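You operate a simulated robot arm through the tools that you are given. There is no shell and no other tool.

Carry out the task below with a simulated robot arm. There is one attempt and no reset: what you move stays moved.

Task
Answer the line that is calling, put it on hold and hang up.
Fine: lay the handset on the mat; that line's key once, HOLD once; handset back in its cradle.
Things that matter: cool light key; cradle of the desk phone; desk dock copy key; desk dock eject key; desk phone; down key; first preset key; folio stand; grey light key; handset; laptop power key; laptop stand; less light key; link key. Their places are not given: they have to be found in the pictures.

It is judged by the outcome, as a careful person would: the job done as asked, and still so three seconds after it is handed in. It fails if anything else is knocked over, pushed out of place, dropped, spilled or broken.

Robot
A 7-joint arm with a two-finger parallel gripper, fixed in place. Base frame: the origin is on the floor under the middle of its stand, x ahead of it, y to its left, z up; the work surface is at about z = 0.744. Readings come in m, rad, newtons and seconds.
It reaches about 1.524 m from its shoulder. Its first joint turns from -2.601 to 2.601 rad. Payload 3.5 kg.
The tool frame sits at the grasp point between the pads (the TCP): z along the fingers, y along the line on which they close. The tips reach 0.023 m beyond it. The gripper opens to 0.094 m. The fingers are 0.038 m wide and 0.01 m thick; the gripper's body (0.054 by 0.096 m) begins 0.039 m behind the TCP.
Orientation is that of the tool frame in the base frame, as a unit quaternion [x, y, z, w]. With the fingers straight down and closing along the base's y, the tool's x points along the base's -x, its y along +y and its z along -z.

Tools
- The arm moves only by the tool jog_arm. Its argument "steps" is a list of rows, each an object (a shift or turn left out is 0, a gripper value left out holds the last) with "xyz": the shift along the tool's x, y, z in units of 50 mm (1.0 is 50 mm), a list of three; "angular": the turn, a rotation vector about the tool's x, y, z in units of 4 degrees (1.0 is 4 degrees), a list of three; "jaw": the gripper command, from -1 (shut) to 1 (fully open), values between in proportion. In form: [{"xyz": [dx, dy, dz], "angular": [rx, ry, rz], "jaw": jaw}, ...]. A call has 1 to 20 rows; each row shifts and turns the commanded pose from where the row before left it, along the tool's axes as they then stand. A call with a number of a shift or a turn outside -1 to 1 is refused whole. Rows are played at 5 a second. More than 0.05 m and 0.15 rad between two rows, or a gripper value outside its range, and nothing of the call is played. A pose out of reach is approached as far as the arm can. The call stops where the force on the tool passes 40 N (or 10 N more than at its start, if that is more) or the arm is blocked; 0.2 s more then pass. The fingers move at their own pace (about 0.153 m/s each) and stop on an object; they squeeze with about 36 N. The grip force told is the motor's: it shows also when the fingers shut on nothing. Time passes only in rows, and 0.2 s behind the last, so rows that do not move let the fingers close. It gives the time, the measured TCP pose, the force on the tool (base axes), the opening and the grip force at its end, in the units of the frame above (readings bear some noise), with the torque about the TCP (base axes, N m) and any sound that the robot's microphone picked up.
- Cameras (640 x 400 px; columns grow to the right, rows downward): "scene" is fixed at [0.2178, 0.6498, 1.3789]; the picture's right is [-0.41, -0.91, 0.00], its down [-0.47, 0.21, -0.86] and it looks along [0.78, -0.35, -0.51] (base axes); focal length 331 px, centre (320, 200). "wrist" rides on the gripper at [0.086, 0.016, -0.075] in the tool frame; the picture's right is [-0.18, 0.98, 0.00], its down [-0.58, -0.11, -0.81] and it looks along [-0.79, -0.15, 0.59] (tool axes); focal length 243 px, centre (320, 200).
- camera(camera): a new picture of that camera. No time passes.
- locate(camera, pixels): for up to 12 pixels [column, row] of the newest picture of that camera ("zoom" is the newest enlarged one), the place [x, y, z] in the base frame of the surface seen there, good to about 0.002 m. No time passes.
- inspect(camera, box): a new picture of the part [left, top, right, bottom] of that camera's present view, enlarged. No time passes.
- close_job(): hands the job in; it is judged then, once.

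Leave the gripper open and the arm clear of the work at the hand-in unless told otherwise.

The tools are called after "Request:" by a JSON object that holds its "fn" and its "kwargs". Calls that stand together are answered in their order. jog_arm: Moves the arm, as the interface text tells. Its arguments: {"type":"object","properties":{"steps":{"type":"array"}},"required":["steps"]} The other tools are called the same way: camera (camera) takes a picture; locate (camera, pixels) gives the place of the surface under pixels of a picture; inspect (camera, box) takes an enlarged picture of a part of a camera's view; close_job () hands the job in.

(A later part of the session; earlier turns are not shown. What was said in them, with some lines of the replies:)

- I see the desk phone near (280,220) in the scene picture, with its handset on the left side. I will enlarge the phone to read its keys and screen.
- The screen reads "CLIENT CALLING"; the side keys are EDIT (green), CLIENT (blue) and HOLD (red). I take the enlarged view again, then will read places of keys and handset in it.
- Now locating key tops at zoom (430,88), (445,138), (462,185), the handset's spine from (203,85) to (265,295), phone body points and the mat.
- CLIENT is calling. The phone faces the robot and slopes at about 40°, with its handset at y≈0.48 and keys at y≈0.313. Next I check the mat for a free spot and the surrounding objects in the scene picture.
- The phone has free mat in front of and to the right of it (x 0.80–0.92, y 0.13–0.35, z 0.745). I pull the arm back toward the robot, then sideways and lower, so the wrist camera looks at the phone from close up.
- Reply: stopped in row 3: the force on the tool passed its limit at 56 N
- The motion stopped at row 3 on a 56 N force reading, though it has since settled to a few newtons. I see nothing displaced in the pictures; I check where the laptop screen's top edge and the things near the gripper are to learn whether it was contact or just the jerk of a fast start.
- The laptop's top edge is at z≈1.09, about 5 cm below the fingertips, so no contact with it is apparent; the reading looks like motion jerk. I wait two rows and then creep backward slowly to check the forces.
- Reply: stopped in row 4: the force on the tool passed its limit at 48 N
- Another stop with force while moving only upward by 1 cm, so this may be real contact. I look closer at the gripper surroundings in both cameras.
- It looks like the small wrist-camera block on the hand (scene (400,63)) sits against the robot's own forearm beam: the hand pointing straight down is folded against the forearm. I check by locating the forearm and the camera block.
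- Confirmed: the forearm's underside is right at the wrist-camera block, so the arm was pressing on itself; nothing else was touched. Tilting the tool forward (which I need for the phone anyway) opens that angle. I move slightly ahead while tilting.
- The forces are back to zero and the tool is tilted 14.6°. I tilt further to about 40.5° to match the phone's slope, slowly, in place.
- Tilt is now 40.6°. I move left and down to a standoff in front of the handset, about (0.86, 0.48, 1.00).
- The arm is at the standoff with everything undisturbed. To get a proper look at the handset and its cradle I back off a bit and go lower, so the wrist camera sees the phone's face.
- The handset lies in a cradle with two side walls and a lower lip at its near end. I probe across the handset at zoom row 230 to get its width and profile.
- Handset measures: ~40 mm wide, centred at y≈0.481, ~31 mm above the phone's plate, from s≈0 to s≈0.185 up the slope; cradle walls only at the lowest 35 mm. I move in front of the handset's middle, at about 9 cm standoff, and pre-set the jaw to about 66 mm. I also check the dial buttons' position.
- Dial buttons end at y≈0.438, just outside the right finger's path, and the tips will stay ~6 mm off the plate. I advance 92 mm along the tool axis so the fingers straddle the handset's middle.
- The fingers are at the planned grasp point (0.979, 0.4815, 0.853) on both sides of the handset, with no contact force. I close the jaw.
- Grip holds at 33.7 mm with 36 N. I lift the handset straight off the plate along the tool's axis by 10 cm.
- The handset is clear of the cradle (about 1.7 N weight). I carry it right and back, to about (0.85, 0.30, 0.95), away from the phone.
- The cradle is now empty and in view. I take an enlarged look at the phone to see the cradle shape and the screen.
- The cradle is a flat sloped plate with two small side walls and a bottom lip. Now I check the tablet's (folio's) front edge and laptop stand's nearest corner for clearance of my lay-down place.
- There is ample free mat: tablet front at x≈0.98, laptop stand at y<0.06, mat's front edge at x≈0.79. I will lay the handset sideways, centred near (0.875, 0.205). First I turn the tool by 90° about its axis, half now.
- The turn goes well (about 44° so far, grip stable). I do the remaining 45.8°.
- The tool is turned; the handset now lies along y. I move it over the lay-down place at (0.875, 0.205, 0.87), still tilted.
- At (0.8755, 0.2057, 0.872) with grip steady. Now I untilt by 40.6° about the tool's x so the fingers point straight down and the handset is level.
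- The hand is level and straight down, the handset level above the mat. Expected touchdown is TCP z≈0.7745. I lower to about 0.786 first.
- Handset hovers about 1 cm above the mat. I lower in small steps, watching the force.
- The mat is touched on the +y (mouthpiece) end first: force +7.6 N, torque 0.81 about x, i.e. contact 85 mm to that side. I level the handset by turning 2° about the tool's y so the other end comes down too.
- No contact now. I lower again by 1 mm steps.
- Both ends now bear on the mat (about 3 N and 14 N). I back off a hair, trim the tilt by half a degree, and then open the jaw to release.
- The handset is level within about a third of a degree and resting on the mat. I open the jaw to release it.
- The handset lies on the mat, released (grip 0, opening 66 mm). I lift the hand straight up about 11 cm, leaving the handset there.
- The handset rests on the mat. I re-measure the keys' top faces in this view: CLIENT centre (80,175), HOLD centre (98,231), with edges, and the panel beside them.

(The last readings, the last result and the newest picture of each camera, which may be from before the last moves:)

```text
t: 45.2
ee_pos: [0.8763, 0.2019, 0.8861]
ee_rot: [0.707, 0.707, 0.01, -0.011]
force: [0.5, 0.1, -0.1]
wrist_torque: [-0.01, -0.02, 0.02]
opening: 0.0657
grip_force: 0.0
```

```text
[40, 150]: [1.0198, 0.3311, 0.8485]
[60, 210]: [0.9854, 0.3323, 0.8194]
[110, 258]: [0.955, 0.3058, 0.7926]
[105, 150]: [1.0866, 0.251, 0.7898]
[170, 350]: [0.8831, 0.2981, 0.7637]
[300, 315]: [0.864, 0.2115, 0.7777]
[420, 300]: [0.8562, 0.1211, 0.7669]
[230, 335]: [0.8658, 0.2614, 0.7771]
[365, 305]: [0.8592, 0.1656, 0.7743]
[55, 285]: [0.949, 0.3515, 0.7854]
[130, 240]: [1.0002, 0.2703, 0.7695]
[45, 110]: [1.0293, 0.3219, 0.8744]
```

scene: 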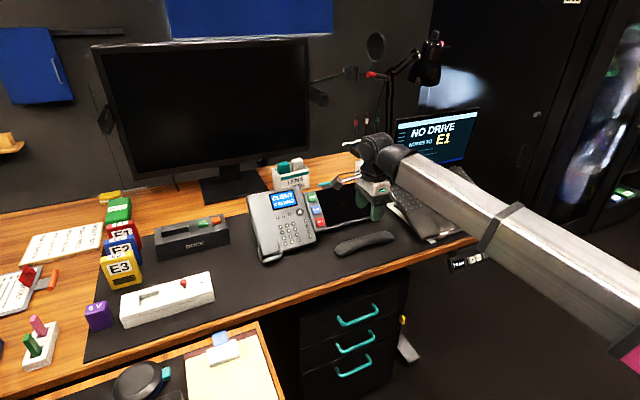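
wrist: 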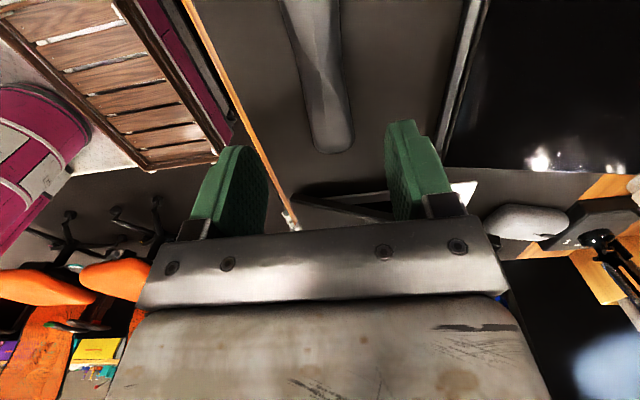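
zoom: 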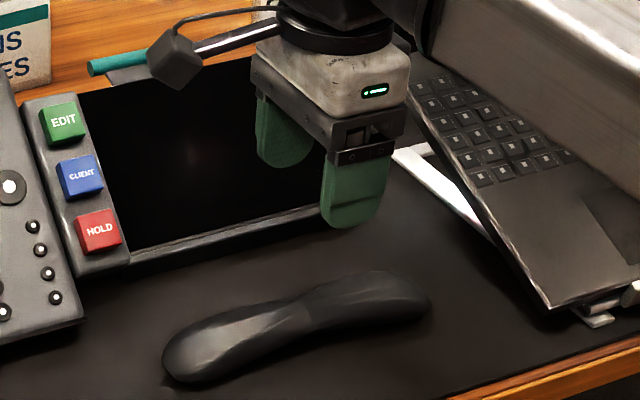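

Key tops: CLIENT (0.992, 0.314, 0.841), HOLD (0.9615, 0.314, 0.8135); the row slopes at ~42° with ~38 mm pitch. I shut the jaw, undo the small 1.7° trim and tilt the tool forward by ~41.6°, keeping the 90° turn so the 20 mm side of the shut fingers runs along the key row.

Request:
{"fn": "jog_arm", "kwargs": {"steps": [{"angular": [-0.2, -0.14, 0], "jaw": -1}, {"angular": [-0.4, -0.15, 0]}, {"angular": [-0.6, -0.15, 0]}, {"angular": [-0.7, 0, 0]}, {"angular": [-0.7, 0, 0]}, {"angular": [-0.7, 0, 0]}, {"angular": [-0.7, 0, 0]}, {"angular": [-0.7, 0, 0]}, {"angular": [-0.7, 0, 0]}, {"angular": [-0.7, 0, 0]}, {"angular": [-0.7, 0, 0]}, {"angular": [-0.7, 0, 0]}, {"angular": [-0.7, 0, 0]}, {"angular": [-0.7, 0, 0]}, {"angular": [-0.7, 0, 0]}, {"angular": [-0.5, 0, 0]}, {"angular": [-0.3, 0, 0]}, {"xyz": [0, 0, 0]}]}}

```text
t: 49.0
ee_pos: [0.8753, 0.2017, 0.8864]
ee_rot: [0.661, 0.661, 0.25, 0.252]
force: [-0.5, -0.7, 0.2]
wrist_torque: [0.03, -0.04, 0.04]
opening: 0.0
grip_force: 35.9
```

Jaw shut, tilt 41.6°. I move to a standoff 5 cm out from the CLIENT key, TCP target (0.944, 0.314, 0.896).

Request:
{"fn": "jog_arm", "kwargs": {"steps": [{"xyz": [0.1, 0.04, 0.02], "jaw": -1}, {"xyz": [0.2, 0.1, 0.06]}, {"xyz": [0.3, 0.15, 0.1]}, {"xyz": [0.35, 0.18, 0.12]}, {"xyz": [0.35, 0.18, 0.12]}, {"xyz": [0.35, 0.18, 0.12]}, {"xyz": [0.3, 0.16, 0.11]}, {"xyz": [0.2, 0.1, 0.08]}, {"xyz": [0.1, 0.06, 0.04]}, {"xyz": [0, 0, 0]}]}}

Request:
{"fn": "camera", "kwargs": {"camera": "wrist"}}

Request:
{"fn": "inspect", "kwargs": {"camera": "scene", "box": [260, 160, 380, 260]}}

```text
t: 51.2
ee_pos: [0.945, 0.3138, 0.8961]
ee_rot: [0.661, 0.661, 0.25, 0.252]
force: [0.2, -0.4, -1.0]
wrist_torque: [-0.05, -0.02, -0.01]
opening: 0.0002
grip_force: 36.8
```

```text
taken
```

wrist: 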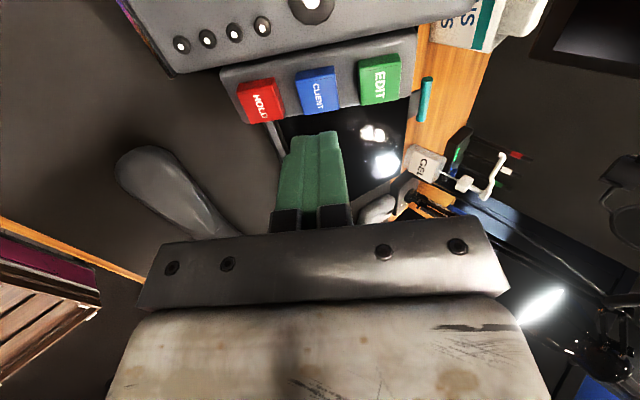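

```text
4.00 times, centred on (320, 210) of scene
```

zoom: 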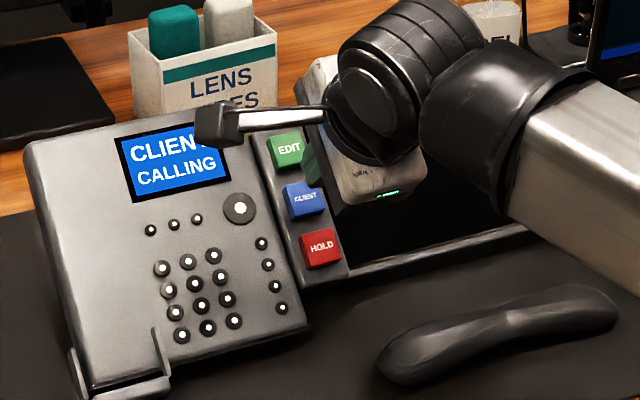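

The shut fingers point toward the CLIENT key. I cross-check key positions with the wrist camera: CLIENT (318,90), HOLD (257,100), EDIT (380,78), and the fingertip ends (315,135).

Request:
{"fn": "locate", "kwargs": {"camera": "wrist", "pixels": [[318, 92], [257, 100], [381, 78], [300, 82], [335, 78], [302, 102], [336, 97], [305, 138], [330, 134], [318, 150]]}}

Request:
{"fn": "inspect", "kwargs": {"camera": "wrist", "box": [220, 40, 420, 180]}}

```text
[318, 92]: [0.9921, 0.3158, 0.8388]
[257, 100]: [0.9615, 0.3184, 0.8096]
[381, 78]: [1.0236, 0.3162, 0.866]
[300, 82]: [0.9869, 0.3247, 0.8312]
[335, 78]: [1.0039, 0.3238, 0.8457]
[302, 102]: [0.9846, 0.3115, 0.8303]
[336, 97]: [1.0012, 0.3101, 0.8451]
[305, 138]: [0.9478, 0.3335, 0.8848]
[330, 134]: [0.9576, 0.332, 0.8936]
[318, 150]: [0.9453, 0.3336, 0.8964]
```

```text
2.86 times, centred on (320, 110) of wrist
```

zoom: 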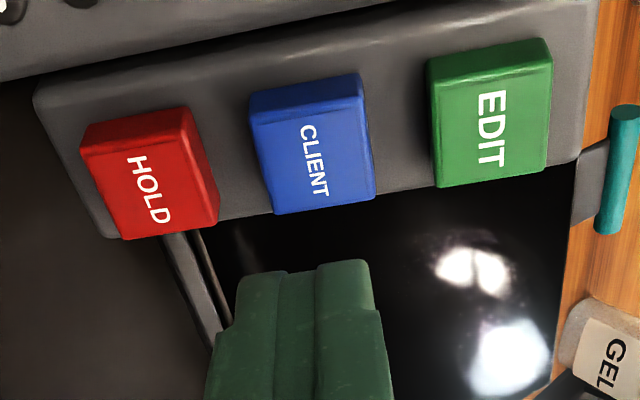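

The key positions agree. I approach CLIENT: 45 mm fast part, stopping about 4 mm short of the key.

Request:
{"fn": "jog_arm", "kwargs": {"steps": [{"xyz": [0, -0.02, 0.1], "jaw": -1}, {"xyz": [0, -0.02, 0.2]}, {"xyz": [0, 0, 0.25]}, {"xyz": [0, 0, 0.2]}, {"xyz": [0, 0, 0.1]}, {"xyz": [0, 0, 0.06]}, {"xyz": [0, 0, 0]}]}}

Request:
{"fn": "inspect", "kwargs": {"camera": "wrist", "box": [220, 40, 420, 180]}}

Request:
{"fn": "inspect", "kwargs": {"camera": "scene", "box": [280, 180, 350, 240]}}

```text
t: 52.8
ee_pos: [0.9723, 0.313, 0.8603]
ee_rot: [0.662, 0.661, 0.25, 0.252]
force: [-0.5, -0.1, 0.7]
wrist_torque: [0.02, -0.05, 0.0]
opening: 0.0
grip_force: 35.8
```

```text
2.86 times, centred on (320, 110) of wrist
```

zoom: 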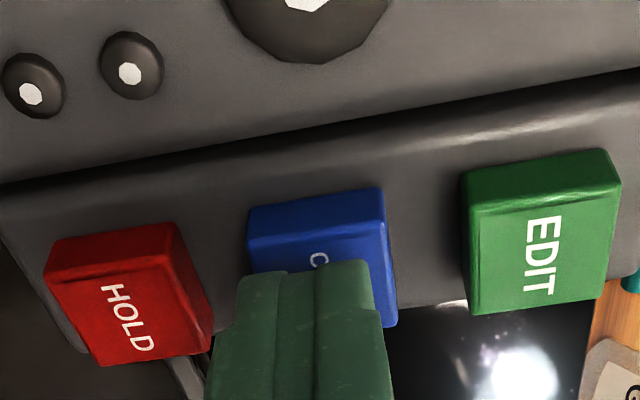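

```text
6.67 times, centred on (315, 210) of scene
```

zoom: 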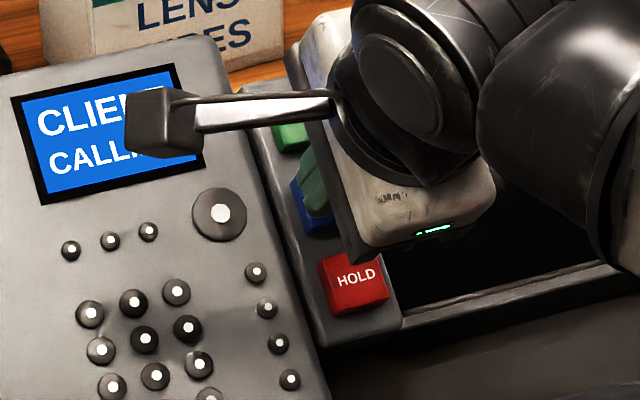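

About 5 mm from the key, well centred and clear of HOLD and EDIT. I press slowly.

Request:
{"fn": "jog_arm", "kwargs": {"steps": [{"xyz": [0, 0, 0.04], "jaw": -1}, {"xyz": [0, 0, 0.04]}, {"xyz": [0, 0, 0.03]}, {"xyz": [0, 0, 0.03]}]}}

```text
t: 53.8
ee_pos: [0.9774, 0.3137, 0.8556]
ee_rot: [0.661, 0.661, 0.25, 0.252]
force: [0.9, 0.1, 0.6]
wrist_torque: [-0.02, 0.02, -0.03]
opening: 0.0
grip_force: 36.7
```

No contact force yet. I continue in 1–1.5 mm steps.

Request:
{"fn": "jog_arm", "kwargs": {"steps": [{"xyz": [0, 0, 0.03], "jaw": -1}, {"xyz": [0, 0, 0.03]}, {"xyz": [0, 0, 0]}]}}

Request:
{"fn": "inspect", "kwargs": {"camera": "wrist", "box": [220, 40, 420, 180]}}

Request:
{"fn": "inspect", "kwargs": {"camera": "scene", "box": [260, 180, 330, 240]}}

```text
t: 54.6
ee_pos: [0.9796, 0.314, 0.8531]
ee_rot: [0.661, 0.662, 0.25, 0.251]
force: [-1.6, -0.1, 0.3]
wrist_torque: [0.0, 0.01, 0.03]
opening: 0.0002
grip_force: 36.1
heard: click
```

```text
2.86 times, centred on (320, 110) of wrist
```

zoom: 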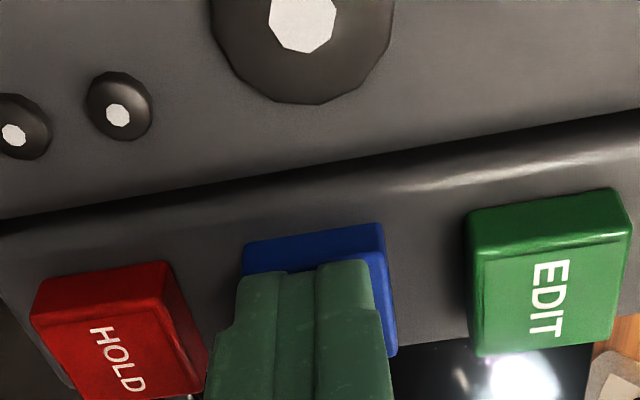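

```text
6.67 times, centred on (295, 210) of scene
```

zoom: 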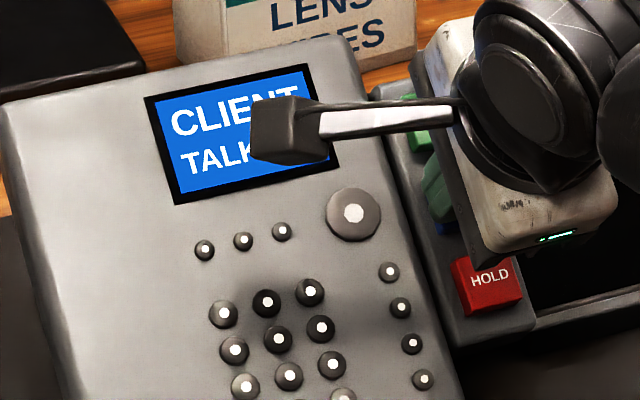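

Click heard, and the screen now reads "CLIENT TALKING". I retreat straight back 4 cm from the key.

Request:
{"fn": "jog_arm", "kwargs": {"steps": [{"xyz": [0, 0, -0.1], "jaw": -1}, {"xyz": [0, 0, -0.2]}, {"xyz": [0, 0, -0.25]}, {"xyz": [0, 0, -0.2]}, {"xyz": [0, 0, -0.1]}, {"xyz": [0, 0, 0]}]}}

Request:
{"fn": "camera", "kwargs": {"camera": "wrist"}}

Request:
{"fn": "inspect", "kwargs": {"camera": "scene", "box": [260, 180, 330, 240]}}

```text
t: 56.0
ee_pos: [0.9515, 0.3146, 0.8852]
ee_rot: [0.662, 0.661, 0.249, 0.251]
force: [-0.2, 0.4, 0.2]
wrist_torque: [-0.01, 0.01, 0.0]
opening: 0.0
grip_force: 36.4
```

```text
taken
```

wrist: 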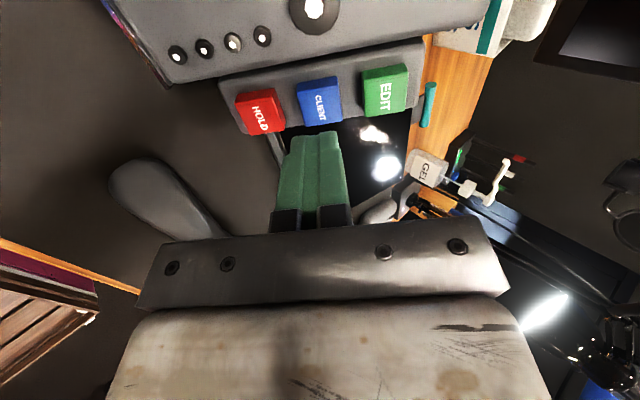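

```text
6.67 times, centred on (295, 210) of scene
```

zoom: 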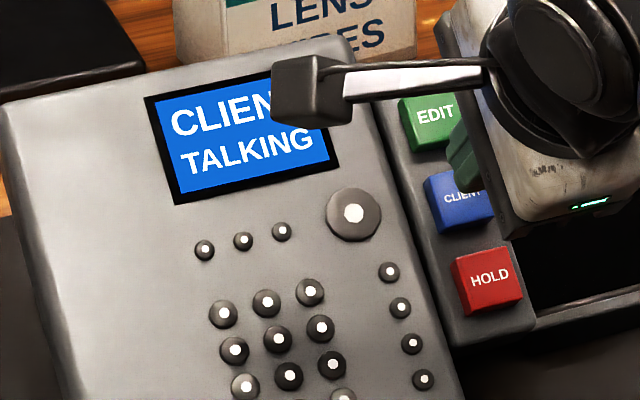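

"CLIENT TALKING" confirmed. I locate HOLD again in the wrist picture (top face around (261,112)) and CLIENT (320,103) for the offset.

Request:
{"fn": "locate", "kwargs": {"camera": "wrist", "pixels": [[261, 113], [320, 104], [384, 92], [243, 112], [277, 108], [250, 128], [268, 95]]}}

Request:
{"fn": "locate", "kwargs": {"camera": "zoom", "pixels": [[488, 277], [458, 265], [512, 255], [470, 305], [520, 290], [430, 120], [450, 192]]}}

```text
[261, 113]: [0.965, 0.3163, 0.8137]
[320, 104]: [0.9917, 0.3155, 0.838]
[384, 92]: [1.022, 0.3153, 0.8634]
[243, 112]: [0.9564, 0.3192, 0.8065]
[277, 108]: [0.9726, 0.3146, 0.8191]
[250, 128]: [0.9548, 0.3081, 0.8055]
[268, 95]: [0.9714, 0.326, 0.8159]
```

```text
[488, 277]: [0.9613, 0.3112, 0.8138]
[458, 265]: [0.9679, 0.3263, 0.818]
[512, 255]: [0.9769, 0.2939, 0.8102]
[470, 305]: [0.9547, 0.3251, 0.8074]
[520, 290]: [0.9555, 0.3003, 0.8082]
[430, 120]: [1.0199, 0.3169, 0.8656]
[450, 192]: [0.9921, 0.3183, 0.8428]
```

HOLD's centre is (0.963, 0.314, 0.8135), 39 mm down the row from CLIENT. I shift sideways along the row while staying clear of the keys.

Request:
{"fn": "jog_arm", "kwargs": {"steps": [{"xyz": [0, -0.1, 0], "jaw": -1}, {"xyz": [0, -0.2, 0]}, {"xyz": [0, -0.25, 0]}, {"xyz": [0, -0.15, 0]}, {"xyz": [0, -0.08, 0]}, {"xyz": [0, 0, 0]}]}}

Request:
{"fn": "inspect", "kwargs": {"camera": "wrist", "box": [220, 40, 420, 180]}}

Request:
{"fn": "inspect", "kwargs": {"camera": "scene", "box": [260, 170, 380, 260]}}

```text
t: 57.4
ee_pos: [0.9216, 0.3132, 0.8596]
ee_rot: [0.662, 0.66, 0.251, 0.252]
force: [0.1, -0.5, 0.8]
wrist_torque: [-0.01, -0.01, 0.02]
opening: 0.0002
grip_force: 36.1
```

```text
2.86 times, centred on (320, 110) of wrist
```

zoom: 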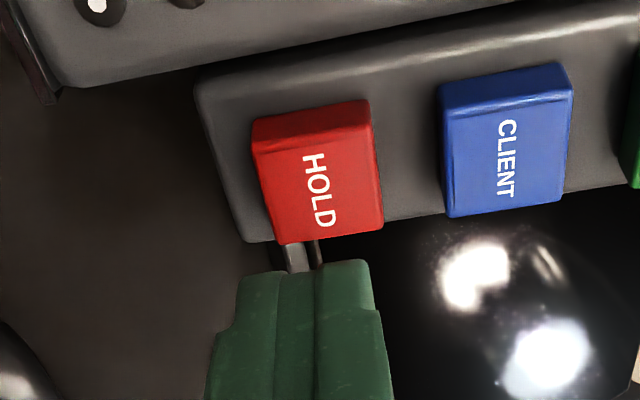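

```text
4.44 times, centred on (320, 215) of scene
```

zoom: 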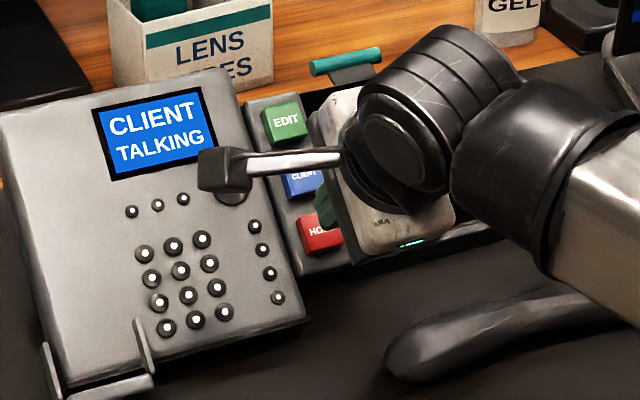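

Well aligned on HOLD with CLIENT clear. I advance 34 mm, then press slowly until the click.

Request:
{"fn": "jog_arm", "kwargs": {"steps": [{"xyz": [0, 0, 0.1], "jaw": -1}, {"xyz": [0, 0, 0.18]}, {"xyz": [0, 0, 0.18]}, {"xyz": [0, 0, 0.12]}, {"xyz": [0, 0, 0.06]}, {"xyz": [0, 0, 0.04]}, {"xyz": [0, 0, 0]}]}}

Request:
{"fn": "inspect", "kwargs": {"camera": "wrist", "box": [220, 40, 420, 180]}}

```text
t: 59.0
ee_pos: [0.944, 0.315, 0.8339]
ee_rot: [0.661, 0.661, 0.249, 0.251]
force: [0.2, 0.0, 0.2]
wrist_torque: [-0.02, 0.03, -0.01]
opening: 0.0
grip_force: 35.9
```

```text
2.86 times, centred on (320, 110) of wrist
```

zoom: 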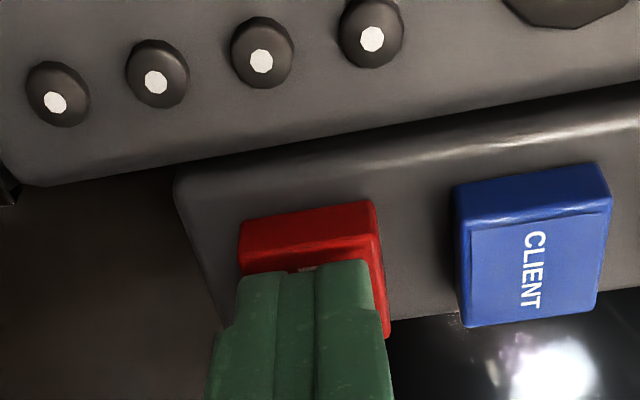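

About 4–5 mm from HOLD. I press in small steps.

Request:
{"fn": "jog_arm", "kwargs": {"steps": [{"xyz": [0, 0, 0.04], "jaw": -1}, {"xyz": [0, 0, 0.04]}, {"xyz": [0, 0, 0.03]}, {"xyz": [0, 0, 0]}]}}

```text
t: 60.0
ee_pos: [0.9492, 0.3137, 0.8298]
ee_rot: [0.661, 0.661, 0.249, 0.252]
force: [-0.4, -0.4, 0.4]
wrist_torque: [-0.01, 0.0, -0.04]
opening: 0.0
grip_force: 36.2
```

No click yet (tip ~1.5 mm past the key's rest height). I continue a little.

Request:
{"fn": "jog_arm", "kwargs": {"steps": [{"xyz": [0, 0, 0.03], "jaw": -1}, {"xyz": [0, 0, 0.03]}, {"xyz": [0, 0, 0]}]}}

Request:
{"fn": "inspect", "kwargs": {"camera": "scene", "box": [260, 170, 380, 260]}}

```text
t: 60.8
ee_pos: [0.9501, 0.3126, 0.828]
ee_rot: [0.662, 0.661, 0.25, 0.252]
force: [-0.1, 0.6, 0.4]
wrist_torque: [0.05, 0.04, 0.0]
opening: 0.0
grip_force: 36.0
heard: click
```

```text
4.44 times, centred on (320, 215) of scene
```

zoom: 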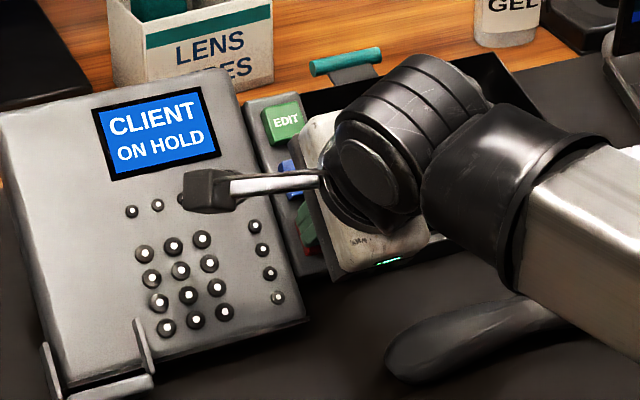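

Click heard; the screen reads "CLIENT ON HOLD". I retreat straight back from the key by 7 cm.

Request:
{"fn": "jog_arm", "kwargs": {"steps": [{"xyz": [0, 0, -0.1], "jaw": -1}, {"xyz": [0, 0, -0.2]}, {"xyz": [0, 0, -0.3]}, {"xyz": [0, 0, -0.3]}, {"xyz": [0, 0, -0.3]}, {"xyz": [0, 0, -0.15]}, {"xyz": [0, 0, -0.05]}, {"xyz": [0, 0, 0]}]}}

Request:
{"fn": "inspect", "kwargs": {"camera": "scene", "box": [240, 170, 380, 270]}}

```text
t: 62.6
ee_pos: [0.9039, 0.3146, 0.879]
ee_rot: [0.662, 0.661, 0.25, 0.251]
force: [0.1, 0.4, 0.5]
wrist_torque: [-0.03, 0.0, -0.01]
opening: 0.0001
grip_force: 35.9
```

```text
4.00 times, centred on (310, 220) of scene
```

zoom: 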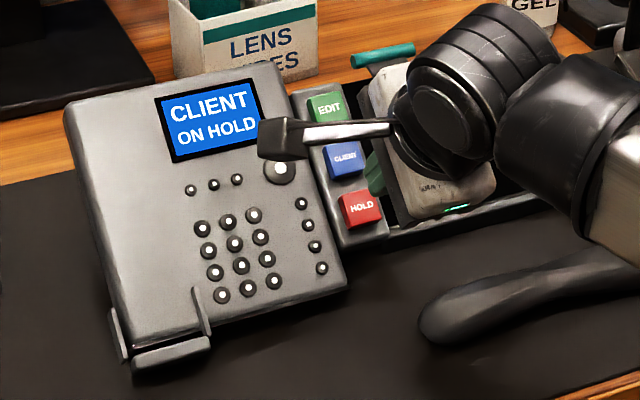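

Screen shows "CLIENT ON HOLD". Now I go back above the handset at (0.876, 0.202, 0.886) while opening the jaw to 66 mm.

Request:
{"fn": "jog_arm", "kwargs": {"steps": [{"xyz": [-0.1, -0.02, -0.03], "jaw": 0.4}, {"xyz": [-0.2, -0.03, -0.05]}, {"xyz": [-0.3, -0.04, -0.07]}, {"xyz": [-0.35, -0.05, -0.07]}, {"xyz": [-0.35, -0.05, -0.07]}, {"xyz": [-0.35, -0.05, -0.07]}, {"xyz": [-0.3, -0.04, -0.06]}, {"xyz": [-0.2, -0.03, -0.04]}, {"xyz": [-0.1, -0.01, -0.01]}, {"xyz": [0, 0, 0]}]}}

```text
t: 64.8
ee_pos: [0.8762, 0.2014, 0.887]
ee_rot: [0.662, 0.66, 0.25, 0.251]
force: [0.2, -0.2, -0.3]
wrist_torque: [-0.01, -0.01, 0.0]
opening: 0.0656
grip_force: 0.1
```

At the lift-off place again. I untilt by the same 10.4 units and reapply the small trim, to be exactly in the release pose above the handset.

Request:
{"fn": "jog_arm", "kwargs": {"steps": [{"angular": [0.2, 0, 0], "jaw": 0.4}, {"angular": [0.4, 0, 0]}, {"angular": [0.6, 0, 0]}, {"angular": [0.7, 0, 0]}, {"angular": [0.7, 0, 0]}, {"angular": [0.7, 0, 0]}, {"angular": [0.7, 0, 0]}, {"angular": [0.7, 0, 0]}, {"angular": [0.7, 0, 0]}, {"angular": [0.7, 0, 0]}, {"angular": [0.7, 0, 0]}, {"angular": [0.7, 0, 0]}, {"angular": [0.7, 0, 0]}, {"angular": [0.7, 0, 0]}, {"angular": [0.7, 0, 0]}, {"angular": [0.5, 0, 0]}, {"angular": [0.3, 0.2, 0]}, {"angular": [0, 0.24, 0]}, {"xyz": [0, 0, 0]}]}}

Request:
{"fn": "camera", "kwargs": {"camera": "wrist"}}

Request:
{"fn": "inspect", "kwargs": {"camera": "scene", "box": [310, 170, 430, 260]}}

```text
t: 68.8
ee_pos: [0.8769, 0.2016, 0.8871]
ee_rot: [0.708, 0.706, 0.01, -0.011]
force: [-0.1, -0.7, 0.3]
wrist_torque: [0.01, -0.03, 0.03]
opening: 0.0658
grip_force: 0.0
```

```text
taken
```

wrist: 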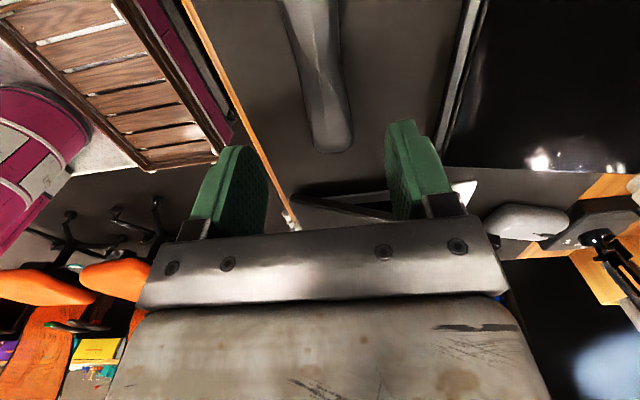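

```text
4.44 times, centred on (370, 215) of scene
```

zoom: 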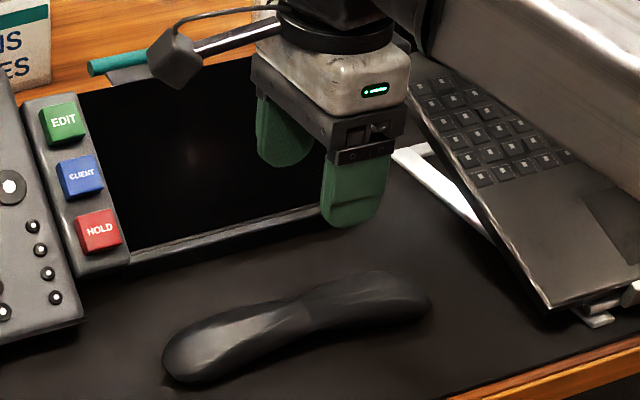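

The view matches the earlier lift-off view. I descend the same 110 mm to the release pose around the handset.

Request:
{"fn": "jog_arm", "kwargs": {"steps": [{"xyz": [0, 0, 0.1], "jaw": 0.4}, {"xyz": [0, 0, 0.3]}, {"xyz": [0, 0, 0.4]}, {"xyz": [0, 0, 0.4]}, {"xyz": [0, 0, 0.4]}, {"xyz": [0, 0, 0.3]}, {"xyz": [0, 0, 0.15]}, {"xyz": [0, 0, 0.1]}, {"xyz": [0, 0, 0.05]}, {"xyz": [0, 0, 0]}]}}

Request:
{"fn": "camera", "kwargs": {"camera": "wrist"}}

```text
t: 71.0
ee_pos: [0.8761, 0.2046, 0.7784]
ee_rot: [0.708, 0.706, 0.011, -0.01]
force: [-0.6, -0.3, 0.6]
wrist_torque: [0.04, 0.02, 0.03]
opening: 0.0658
grip_force: 0.1
```

```text
taken
```

wrist: 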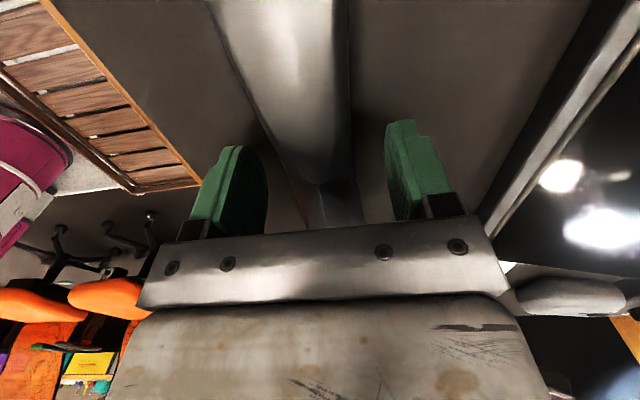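

Same view as at release, aligned within a millimetre. I close the jaw on the handset.

Request:
{"fn": "jog_arm", "kwargs": {"steps": [{"jaw": 0.1}, {"jaw": -0.1}, {"jaw": -1}, {"jaw": -1}, {"jaw": -1}, {"jaw": -1}]}}

```text
t: 72.4
ee_pos: [0.8761, 0.204, 0.7773]
ee_rot: [0.708, 0.706, 0.01, -0.012]
force: [-1.4, -0.3, -0.5]
wrist_torque: [0.03, 0.02, 0.04]
opening: 0.0333
grip_force: 36.1
```

Gripped (33.3 mm, 36 N). I lift the handset off the mat.

Request:
{"fn": "jog_arm", "kwargs": {"steps": [{"xyz": [0, 0, -0.06], "jaw": -1}, {"xyz": [0, 0, -0.14]}, {"xyz": [0, 0, -0.25]}, {"xyz": [0, 0, -0.3]}, {"xyz": [0, 0, -0.35]}, {"xyz": [0, 0, -0.35]}, {"xyz": [0, 0, -0.25], "angular": [0, -0.1, 0]}, {"xyz": [0, 0, -0.13], "angular": [0, -0.2, 0]}, {"xyz": [0, 0, -0.05], "angular": [0, -0.14, 0]}, {"xyz": [0, 0, 0]}]}}

Request:
{"fn": "camera", "kwargs": {"camera": "scene"}}

Request:
{"fn": "camera", "kwargs": {"camera": "wrist"}}

```text
t: 74.6
ee_pos: [0.8765, 0.2014, 0.8709]
ee_rot: [0.708, 0.706, -0.001, 0.0]
force: [-0.3, 0.2, -1.8]
wrist_torque: [0.01, 0.01, -0.03]
opening: 0.0335
grip_force: 36.5
```

```text
taken
```

scene: 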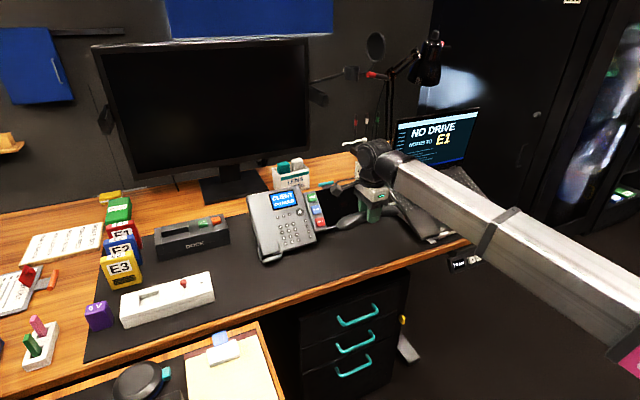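

```text
taken
```

wrist: 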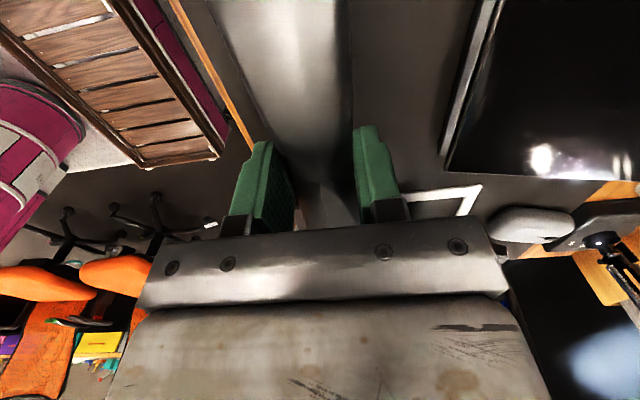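

The handset is lifted and level, with the same view as before laying. I tilt back by 40.6°.

Request:
{"fn": "jog_arm", "kwargs": {"steps": [{"angular": [-0.2, 0, 0], "jaw": -1}, {"angular": [-0.4, 0, 0]}, {"angular": [-0.6, 0, 0]}, {"angular": [-0.7, 0, 0]}, {"angular": [-0.7, 0, 0]}, {"angular": [-0.7, 0, 0]}, {"angular": [-0.7, 0, 0]}, {"angular": [-0.7, 0, 0]}, {"angular": [-0.7, 0, 0]}, {"angular": [-0.7, 0, 0]}, {"angular": [-0.7, 0, 0]}, {"angular": [-0.7, 0, 0]}, {"angular": [-0.7, 0, 0]}, {"angular": [-0.7, 0, 0]}, {"angular": [-0.6, 0, 0]}, {"angular": [-0.4, 0, 0]}, {"angular": [-0.2, 0, 0]}, {"angular": [-0.05, 0, 0]}, {"xyz": [0, 0, 0]}]}}

```text
t: 78.6
ee_pos: [0.876, 0.2019, 0.8711]
ee_rot: [0.664, 0.663, 0.245, 0.246]
force: [0.3, 0.3, -1.8]
wrist_torque: [-0.02, 0.02, -0.03]
opening: 0.0335
grip_force: 35.5
```

Tilted. I move back up and left to (0.85, 0.30, 0.95), the place where I turned before.

Request:
{"fn": "jog_arm", "kwargs": {"steps": [{"xyz": [0.11, 0.03, -0.08], "jaw": -1}, {"xyz": [0.21, 0.07, -0.16]}, {"xyz": [0.3, 0.1, -0.24]}, {"xyz": [0.3, 0.1, -0.24]}, {"xyz": [0.32, 0.1, -0.24]}, {"xyz": [0.31, 0.1, -0.24]}, {"xyz": [0.24, 0.08, -0.19]}, {"xyz": [0.15, 0.05, -0.12]}, {"xyz": [0.06, 0.01, -0.04]}, {"xyz": [0, 0, 0]}]}}

```text
t: 80.8
ee_pos: [0.8505, 0.3025, 0.9512]
ee_rot: [0.664, 0.663, 0.243, 0.245]
force: [0.3, 1.0, -1.9]
wrist_torque: [-0.01, 0.03, 0.01]
opening: 0.0336
grip_force: 36.1
```

Now the turn back about the tool axis, first half (-45°).

Request:
{"fn": "jog_arm", "kwargs": {"steps": [{"angular": [0, 0, -0.3], "jaw": -1}, {"angular": [0, 0, -0.6]}, {"angular": [0, 0, -0.8]}, {"angular": [0, 0, -0.8]}, {"angular": [0, 0, -0.8]}, {"angular": [0, 0, -0.8]}, {"angular": [0, 0, -0.8]}, {"angular": [0, 0, -0.8]}, {"angular": [0, 0, -0.8]}, {"angular": [0, 0, -0.8]}, {"angular": [0, 0, -0.8]}, {"angular": [0, 0, -0.8]}, {"angular": [0, 0, -0.8]}, {"angular": [0, 0, -0.8]}, {"angular": [0, 0, -0.6]}, {"angular": [0, 0, -0.35]}, {"xyz": [0, 0, 0]}]}}

Request:
{"fn": "jog_arm", "kwargs": {"steps": [{"angular": [0, 0, -0.2], "jaw": -1}, {"angular": [0, 0, -0.5]}, {"angular": [0, 0, -0.8]}, {"angular": [0, 0, -0.8]}, {"angular": [0, 0, -0.8]}, {"angular": [0, 0, -0.8]}, {"angular": [0, 0, -0.8]}, {"angular": [0, 0, -0.8]}, {"angular": [0, 0, -0.8]}, {"angular": [0, 0, -0.8]}, {"angular": [0, 0, -0.8]}, {"angular": [0, 0, -0.8]}, {"angular": [0, 0, -0.8]}, {"angular": [0, 0, -0.8]}, {"angular": [0, 0, -0.5]}, {"angular": [0, 0, -0.25]}, {"xyz": [0, 0, 0]}]}}

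```text
t: 84.4
ee_pos: [0.8507, 0.3024, 0.9505]
ee_rot: [0.352, 0.87, 0.129, 0.321]
force: [0.0, -0.2, -1.6]
wrist_torque: [-0.01, 0.06, 0.01]
opening: 0.0333
grip_force: 35.7
```

```text
t: 88.0
ee_pos: [0.8512, 0.3021, 0.9518]
ee_rot: [-0.001, 0.938, -0.001, 0.346]
force: [0.5, 0.3, -1.6]
wrist_torque: [0.03, 0.05, -0.01]
opening: 0.0337
grip_force: 36.1
```

The turn is undone: pose (0.851, 0.302, 0.952), same as on the way out. I carry the handset back left over the cradle to about (0.915, 0.482, 0.930), biased ~2 mm up the slope to clear the cradle's lip.

Request:
{"fn": "jog_arm", "kwargs": {"steps": [{"xyz": [0, 0.05, 0], "jaw": -1}, {"xyz": [-0.05, 0.15, 0.05]}, {"xyz": [-0.08, 0.3, 0.05]}, {"xyz": [-0.07, 0.4, 0.06]}, {"xyz": [-0.07, 0.4, 0.1]}, {"xyz": [-0.07, 0.4, 0.1]}, {"xyz": [-0.07, 0.4, 0.1]}, {"xyz": [-0.07, 0.4, 0.15]}, {"xyz": [-0.07, 0.4, 0.15]}, {"xyz": [-0.07, 0.35, 0.15]}, {"xyz": [-0.07, 0.25, 0.15]}, {"xyz": [-0.02, 0.1, 0.1]}, {"xyz": [0, 0, 0]}]}}

Request:
{"fn": "camera", "kwargs": {"camera": "wrist"}}

Request:
{"fn": "inspect", "kwargs": {"camera": "scene", "box": [220, 160, 340, 270]}}

```text
t: 90.8
ee_pos: [0.9158, 0.4819, 0.9302]
ee_rot: [0.001, 0.938, -0.001, 0.346]
force: [-0.2, 0.0, -2.2]
wrist_torque: [-0.02, 0.02, -0.01]
opening: 0.0334
grip_force: 36.0
```

```text
taken
```

wrist: 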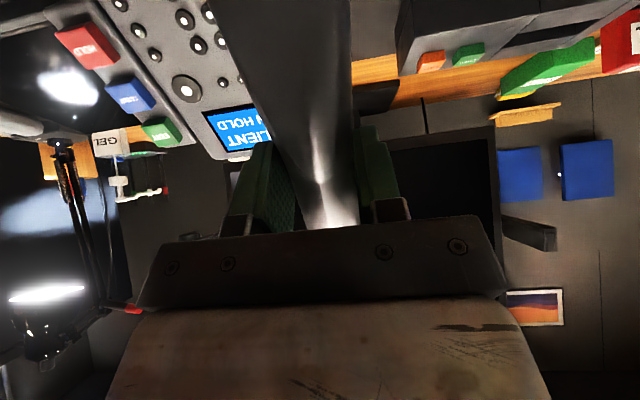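

```text
3.64 times, centred on (280, 215) of scene
```

zoom: 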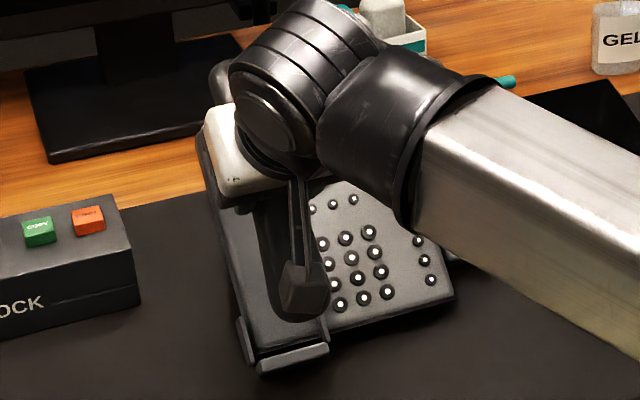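

I'm above the cradle, 2.5 mm up-slope of the original grasp place, about 100 mm out. I advance 85 mm first.

Request:
{"fn": "jog_arm", "kwargs": {"steps": [{"xyz": [0, 0, 0.1], "jaw": -1}, {"xyz": [0, 0, 0.25]}, {"xyz": [0, 0, 0.35]}, {"xyz": [0, 0, 0.35]}, {"xyz": [0, 0, 0.3]}, {"xyz": [0, 0, 0.2]}, {"xyz": [0, 0, 0.1]}, {"xyz": [0, 0, 0.05]}, {"xyz": [0, 0, 0]}]}}

Request:
{"fn": "camera", "kwargs": {"camera": "wrist"}}

Request:
{"fn": "inspect", "kwargs": {"camera": "scene", "box": [230, 200, 320, 270]}}

```text
t: 92.8
ee_pos: [0.9701, 0.4808, 0.8654]
ee_rot: [0.0, 0.938, 0.0, 0.346]
force: [-0.9, 1.0, -1.6]
wrist_torque: [0.02, -0.02, 0.03]
opening: 0.0335
grip_force: 36.2
```

```text
taken
```

wrist: 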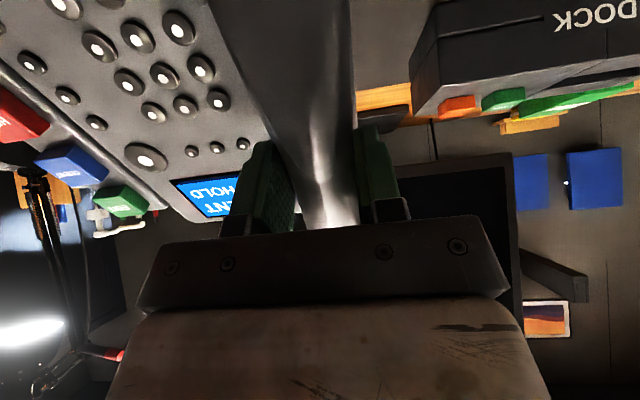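

```text
5.71 times, centred on (275, 235) of scene
```

zoom: 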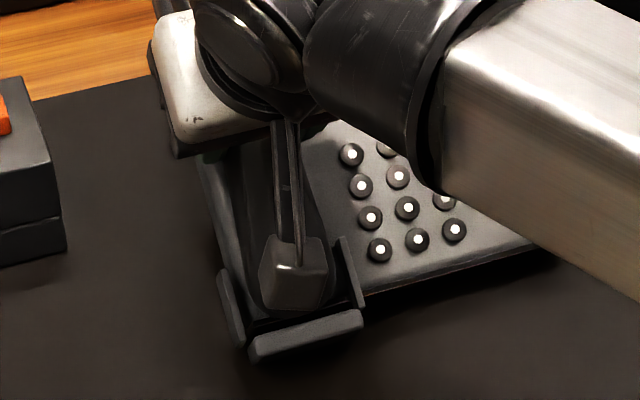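

15 mm remain. I go on in small steps, watching force.

Request:
{"fn": "jog_arm", "kwargs": {"steps": [{"xyz": [0, 0, 0.06], "jaw": -1}, {"xyz": [0, 0, 0.06]}, {"xyz": [0, 0, 0.05]}, {"xyz": [0, 0, 0.04]}, {"xyz": [0, 0, 0]}]}}

```text
t: 94.0
ee_pos: [0.9762, 0.483, 0.8564]
ee_rot: [0.001, 0.938, -0.002, 0.346]
force: [-0.4, 0.3, -2.2]
wrist_torque: [-0.01, 0.03, 0.01]
opening: 0.0337
grip_force: 36.0
```

No contact yet, about 4–5 mm remain. I continue in 1 mm steps.

Request:
{"fn": "jog_arm", "kwargs": {"steps": [{"xyz": [0, 0, 0.02], "jaw": -1}, {"xyz": [0, 0, 0.02]}, {"xyz": [0, 0, 0.02]}, {"xyz": [0, 0, 0]}]}}

```text
t: 95.0
ee_pos: [0.979, 0.4824, 0.8552]
ee_rot: [0.0, 0.938, 0.0, 0.347]
force: [-5.7, 0.4, 11.5]
wrist_torque: [0.06, 1.11, -0.02]
opening: 0.0337
grip_force: 35.9
```

Contact: ~13 N at the lower (mouthpiece) end of the handset, within 2 mm of the original seat. I trim the tilt 0.4° to bring the upper end down onto the plate too.

Request:
{"fn": "jog_arm", "kwargs": {"steps": [{"xyz": [0, 0, -0.01], "angular": [0, 0.05, 0], "jaw": -1}, {"angular": [0, 0.05, 0]}, {"xyz": [0, 0, 0]}]}}

Request:
{"fn": "inspect", "kwargs": {"camera": "scene", "box": [230, 200, 320, 270]}}

Request:
{"fn": "camera", "kwargs": {"camera": "wrist"}}

```text
t: 95.8
ee_pos: [0.9795, 0.4827, 0.8552]
ee_rot: [0.001, 0.939, -0.001, 0.344]
force: [-0.8, -0.6, 0.6]
wrist_torque: [0.05, -0.13, 0.03]
opening: 0.0335
grip_force: 35.5
```

```text
5.71 times, centred on (275, 235) of scene
```

zoom: 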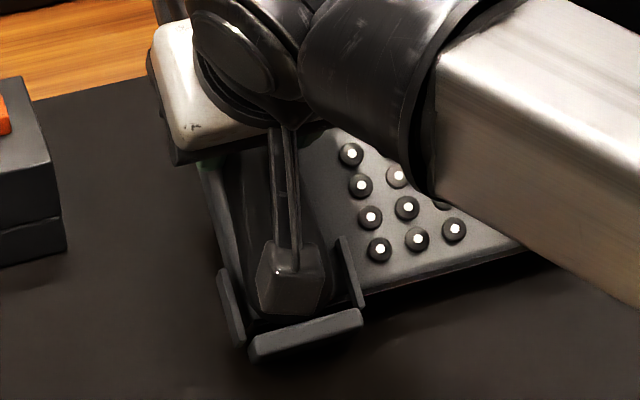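

```text
taken
```

wrist: 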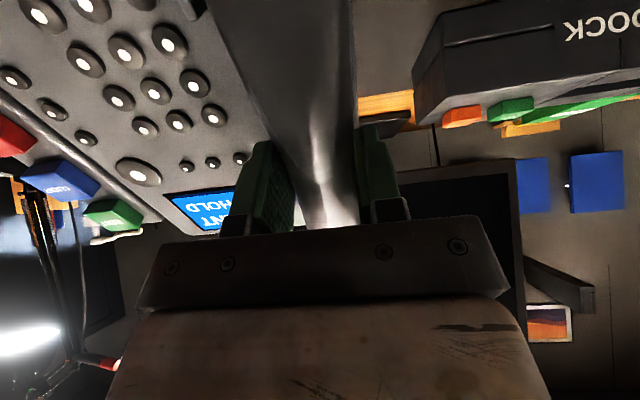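

Light contact now. I press on one more millimetre to confirm both ends bear.

Request:
{"fn": "jog_arm", "kwargs": {"steps": [{"xyz": [0, 0, 0.02], "jaw": -1}, {"xyz": [0, 0, 0]}]}}

```text
t: 96.4
ee_pos: [0.9794, 0.4825, 0.8541]
ee_rot: [0.0, 0.939, 0.0, 0.344]
force: [-2.0, -0.5, 3.7]
wrist_torque: [0.05, -0.16, 0.0]
opening: 0.0337
grip_force: 35.9
```

Both ends bear evenly on the plate (balanced ~6 N), pose within ~1.5 mm of the original. I open the jaw to release the handset in the cradle.

Request:
{"fn": "jog_arm", "kwargs": {"steps": [{"xyz": [0.02, 0, 0], "jaw": -1}, {"jaw": -0.2}, {"jaw": 0.0}, {"jaw": 0.2}, {"jaw": 0.4}, {"jaw": 0.4}, {"jaw": 0.4}]}}

Request:
{"fn": "camera", "kwargs": {"camera": "wrist"}}

Request:
{"fn": "inspect", "kwargs": {"camera": "scene", "box": [230, 200, 320, 270]}}

```text
t: 98.0
ee_pos: [0.9784, 0.4821, 0.8537]
ee_rot: [0.0, 0.939, -0.001, 0.343]
force: [0.4, 0.0, -0.6]
wrist_torque: [0.0, 0.0, 0.04]
opening: 0.066
grip_force: 0.0
```

```text
taken
```

wrist: 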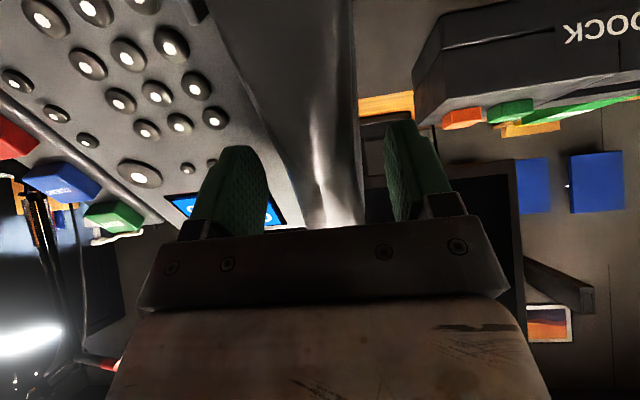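

```text
5.71 times, centred on (275, 235) of scene
```

zoom: 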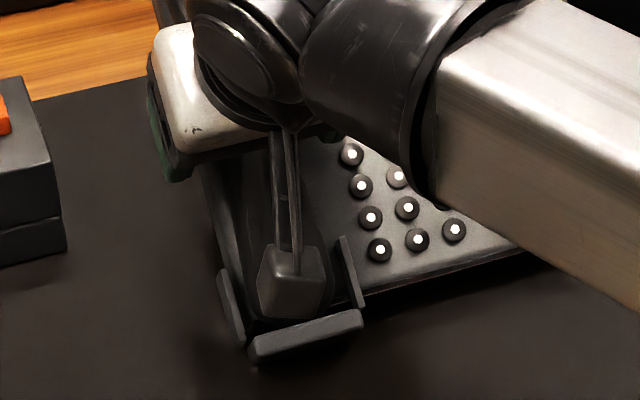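

The handset is released in the cradle and the fingers touch nothing. I retreat straight back along the tool axis by 11 cm.

Request:
{"fn": "jog_arm", "kwargs": {"steps": [{"xyz": [0, 0, -0.06], "jaw": 0.4}, {"xyz": [0, 0, -0.12]}, {"xyz": [0, 0, -0.25]}, {"xyz": [0, 0, -0.35]}, {"xyz": [0, 0, -0.4]}, {"xyz": [0, 0, -0.4]}, {"xyz": [0, 0, -0.35]}, {"xyz": [0, 0, -0.2]}, {"xyz": [0, 0, -0.07]}, {"xyz": [0, 0, 0]}]}}

Request:
{"fn": "camera", "kwargs": {"camera": "wrist"}}

Request:
{"fn": "camera", "kwargs": {"camera": "scene"}}

```text
t: 100.2
ee_pos: [0.9079, 0.482, 0.9372]
ee_rot: [0.001, 0.939, -0.002, 0.343]
force: [0.5, 0.5, -0.1]
wrist_torque: [0.02, 0.01, 0.0]
opening: 0.0657
grip_force: 0.0
```

```text
taken
```

wrist: 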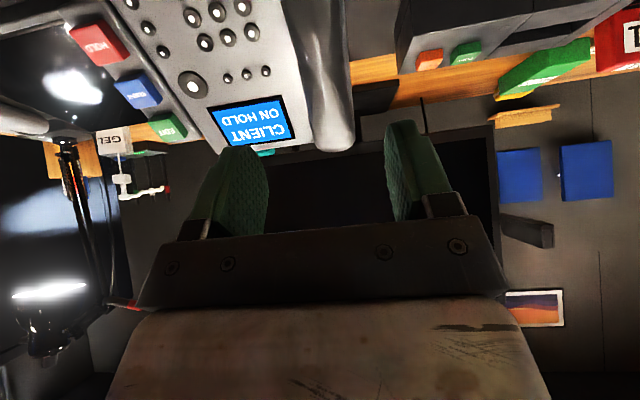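

```text
taken
```

scene: 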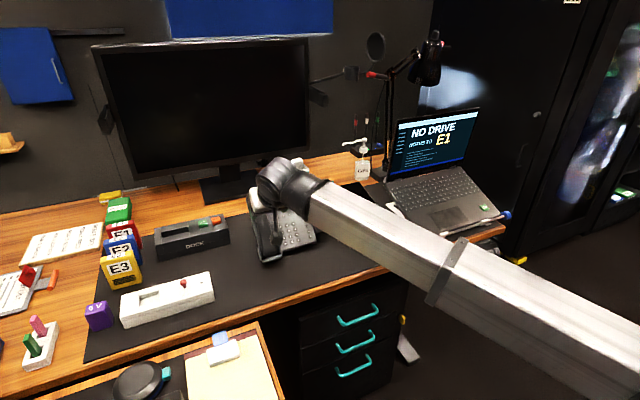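

The handset is seated and stays. I move the arm up, right and back, clear of the phone, and open the jaw fully.

Request:
{"fn": "jog_arm", "kwargs": {"steps": [{"xyz": [-0.02, -0.05, -0.1], "jaw": 0.4}, {"xyz": [-0.05, -0.1, -0.2]}, {"xyz": [-0.07, -0.25, -0.25]}, {"xyz": [-0.07, -0.35, -0.25]}, {"xyz": [-0.07, -0.4, -0.25], "jaw": 1}, {"xyz": [-0.07, -0.4, -0.25]}, {"xyz": [-0.07, -0.4, -0.25]}, {"xyz": [-0.07, -0.4, -0.25]}, {"xyz": [-0.07, -0.4, -0.25]}, {"xyz": [-0.07, -0.4, -0.2]}, {"xyz": [-0.07, -0.4, -0.15]}, {"xyz": [-0.05, -0.3, -0.1]}, {"xyz": [0, -0.15, -0.05]}, {"xyz": [0, 0, 0]}]}}

Request:
{"fn": "camera", "kwargs": {"camera": "scene"}}

Request:
{"fn": "inspect", "kwargs": {"camera": "scene", "box": [235, 175, 335, 275]}}

```text
t: 103.2
ee_pos: [0.8548, 0.2813, 1.0611]
ee_rot: [0.0, 0.94, -0.001, 0.342]
force: [0.4, 0.5, 0.2]
wrist_torque: [0.01, 0.01, -0.03]
opening: 0.0939
grip_force: 0.0
```

```text
taken
```

scene: 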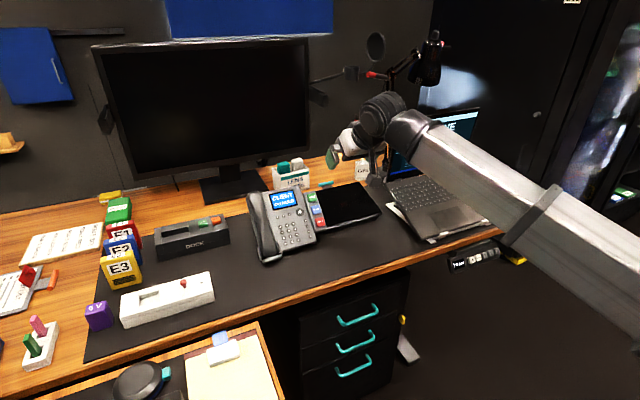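

```text
4.00 times, centred on (285, 225) of scene
```

zoom: 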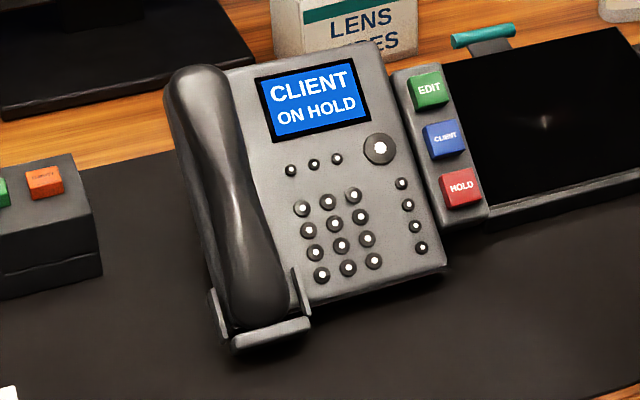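

The handset sits in its cradle just as at the start and the screen reads "CLIENT ON HOLD". I compare handset points with the initial measurements to make sure it is fully seated.

Request:
{"fn": "locate", "kwargs": {"camera": "zoom", "pixels": [[202, 85], [215, 120], [225, 150], [236, 185], [245, 220], [255, 255], [263, 295], [268, 328], [375, 45], [440, 268]]}}

```text
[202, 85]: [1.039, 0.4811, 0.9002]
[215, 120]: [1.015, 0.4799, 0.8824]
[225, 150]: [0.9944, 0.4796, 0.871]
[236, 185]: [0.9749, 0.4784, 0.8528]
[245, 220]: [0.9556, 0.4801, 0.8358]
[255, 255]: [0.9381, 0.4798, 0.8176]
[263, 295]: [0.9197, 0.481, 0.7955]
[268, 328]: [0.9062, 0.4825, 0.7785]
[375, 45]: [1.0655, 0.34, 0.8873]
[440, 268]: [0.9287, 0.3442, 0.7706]
```

Every point matches the initial values within 2 mm: the handset is fully seated and the phone hasn't moved. CLIENT was pressed once and HOLD once, the gripper is open and the arm is clear, so I hand in the job.

Request:
{"fn": "close_job", "kwargs": {}}

```text
The job is handed in.
```

The CLIENT line was answered and put on hold, and the handset is back in its cradle. I've handed the job in.

- **Handset:** I laid it on the mat to the right of the phone, then put it back. It sits within about 2 mm of where it started.
- **Keys:** I pressed CLIENT once and HOLD once. Each press gave one click, and the screen went from "CLIENT CALLING" to "CLIENT TALKING" to "CLIENT ON HOLD".
- **Early stops:** The first two arm moves stopped on the force limit (56 N and 48 N). The likely cause was the wrist camera pressing against the robot's own forearm. Tilting the tool cleared it, and I saw nothing else touched or moved in the pictures.

At hand-in the gripper was fully open and the arm was clear of the phone.
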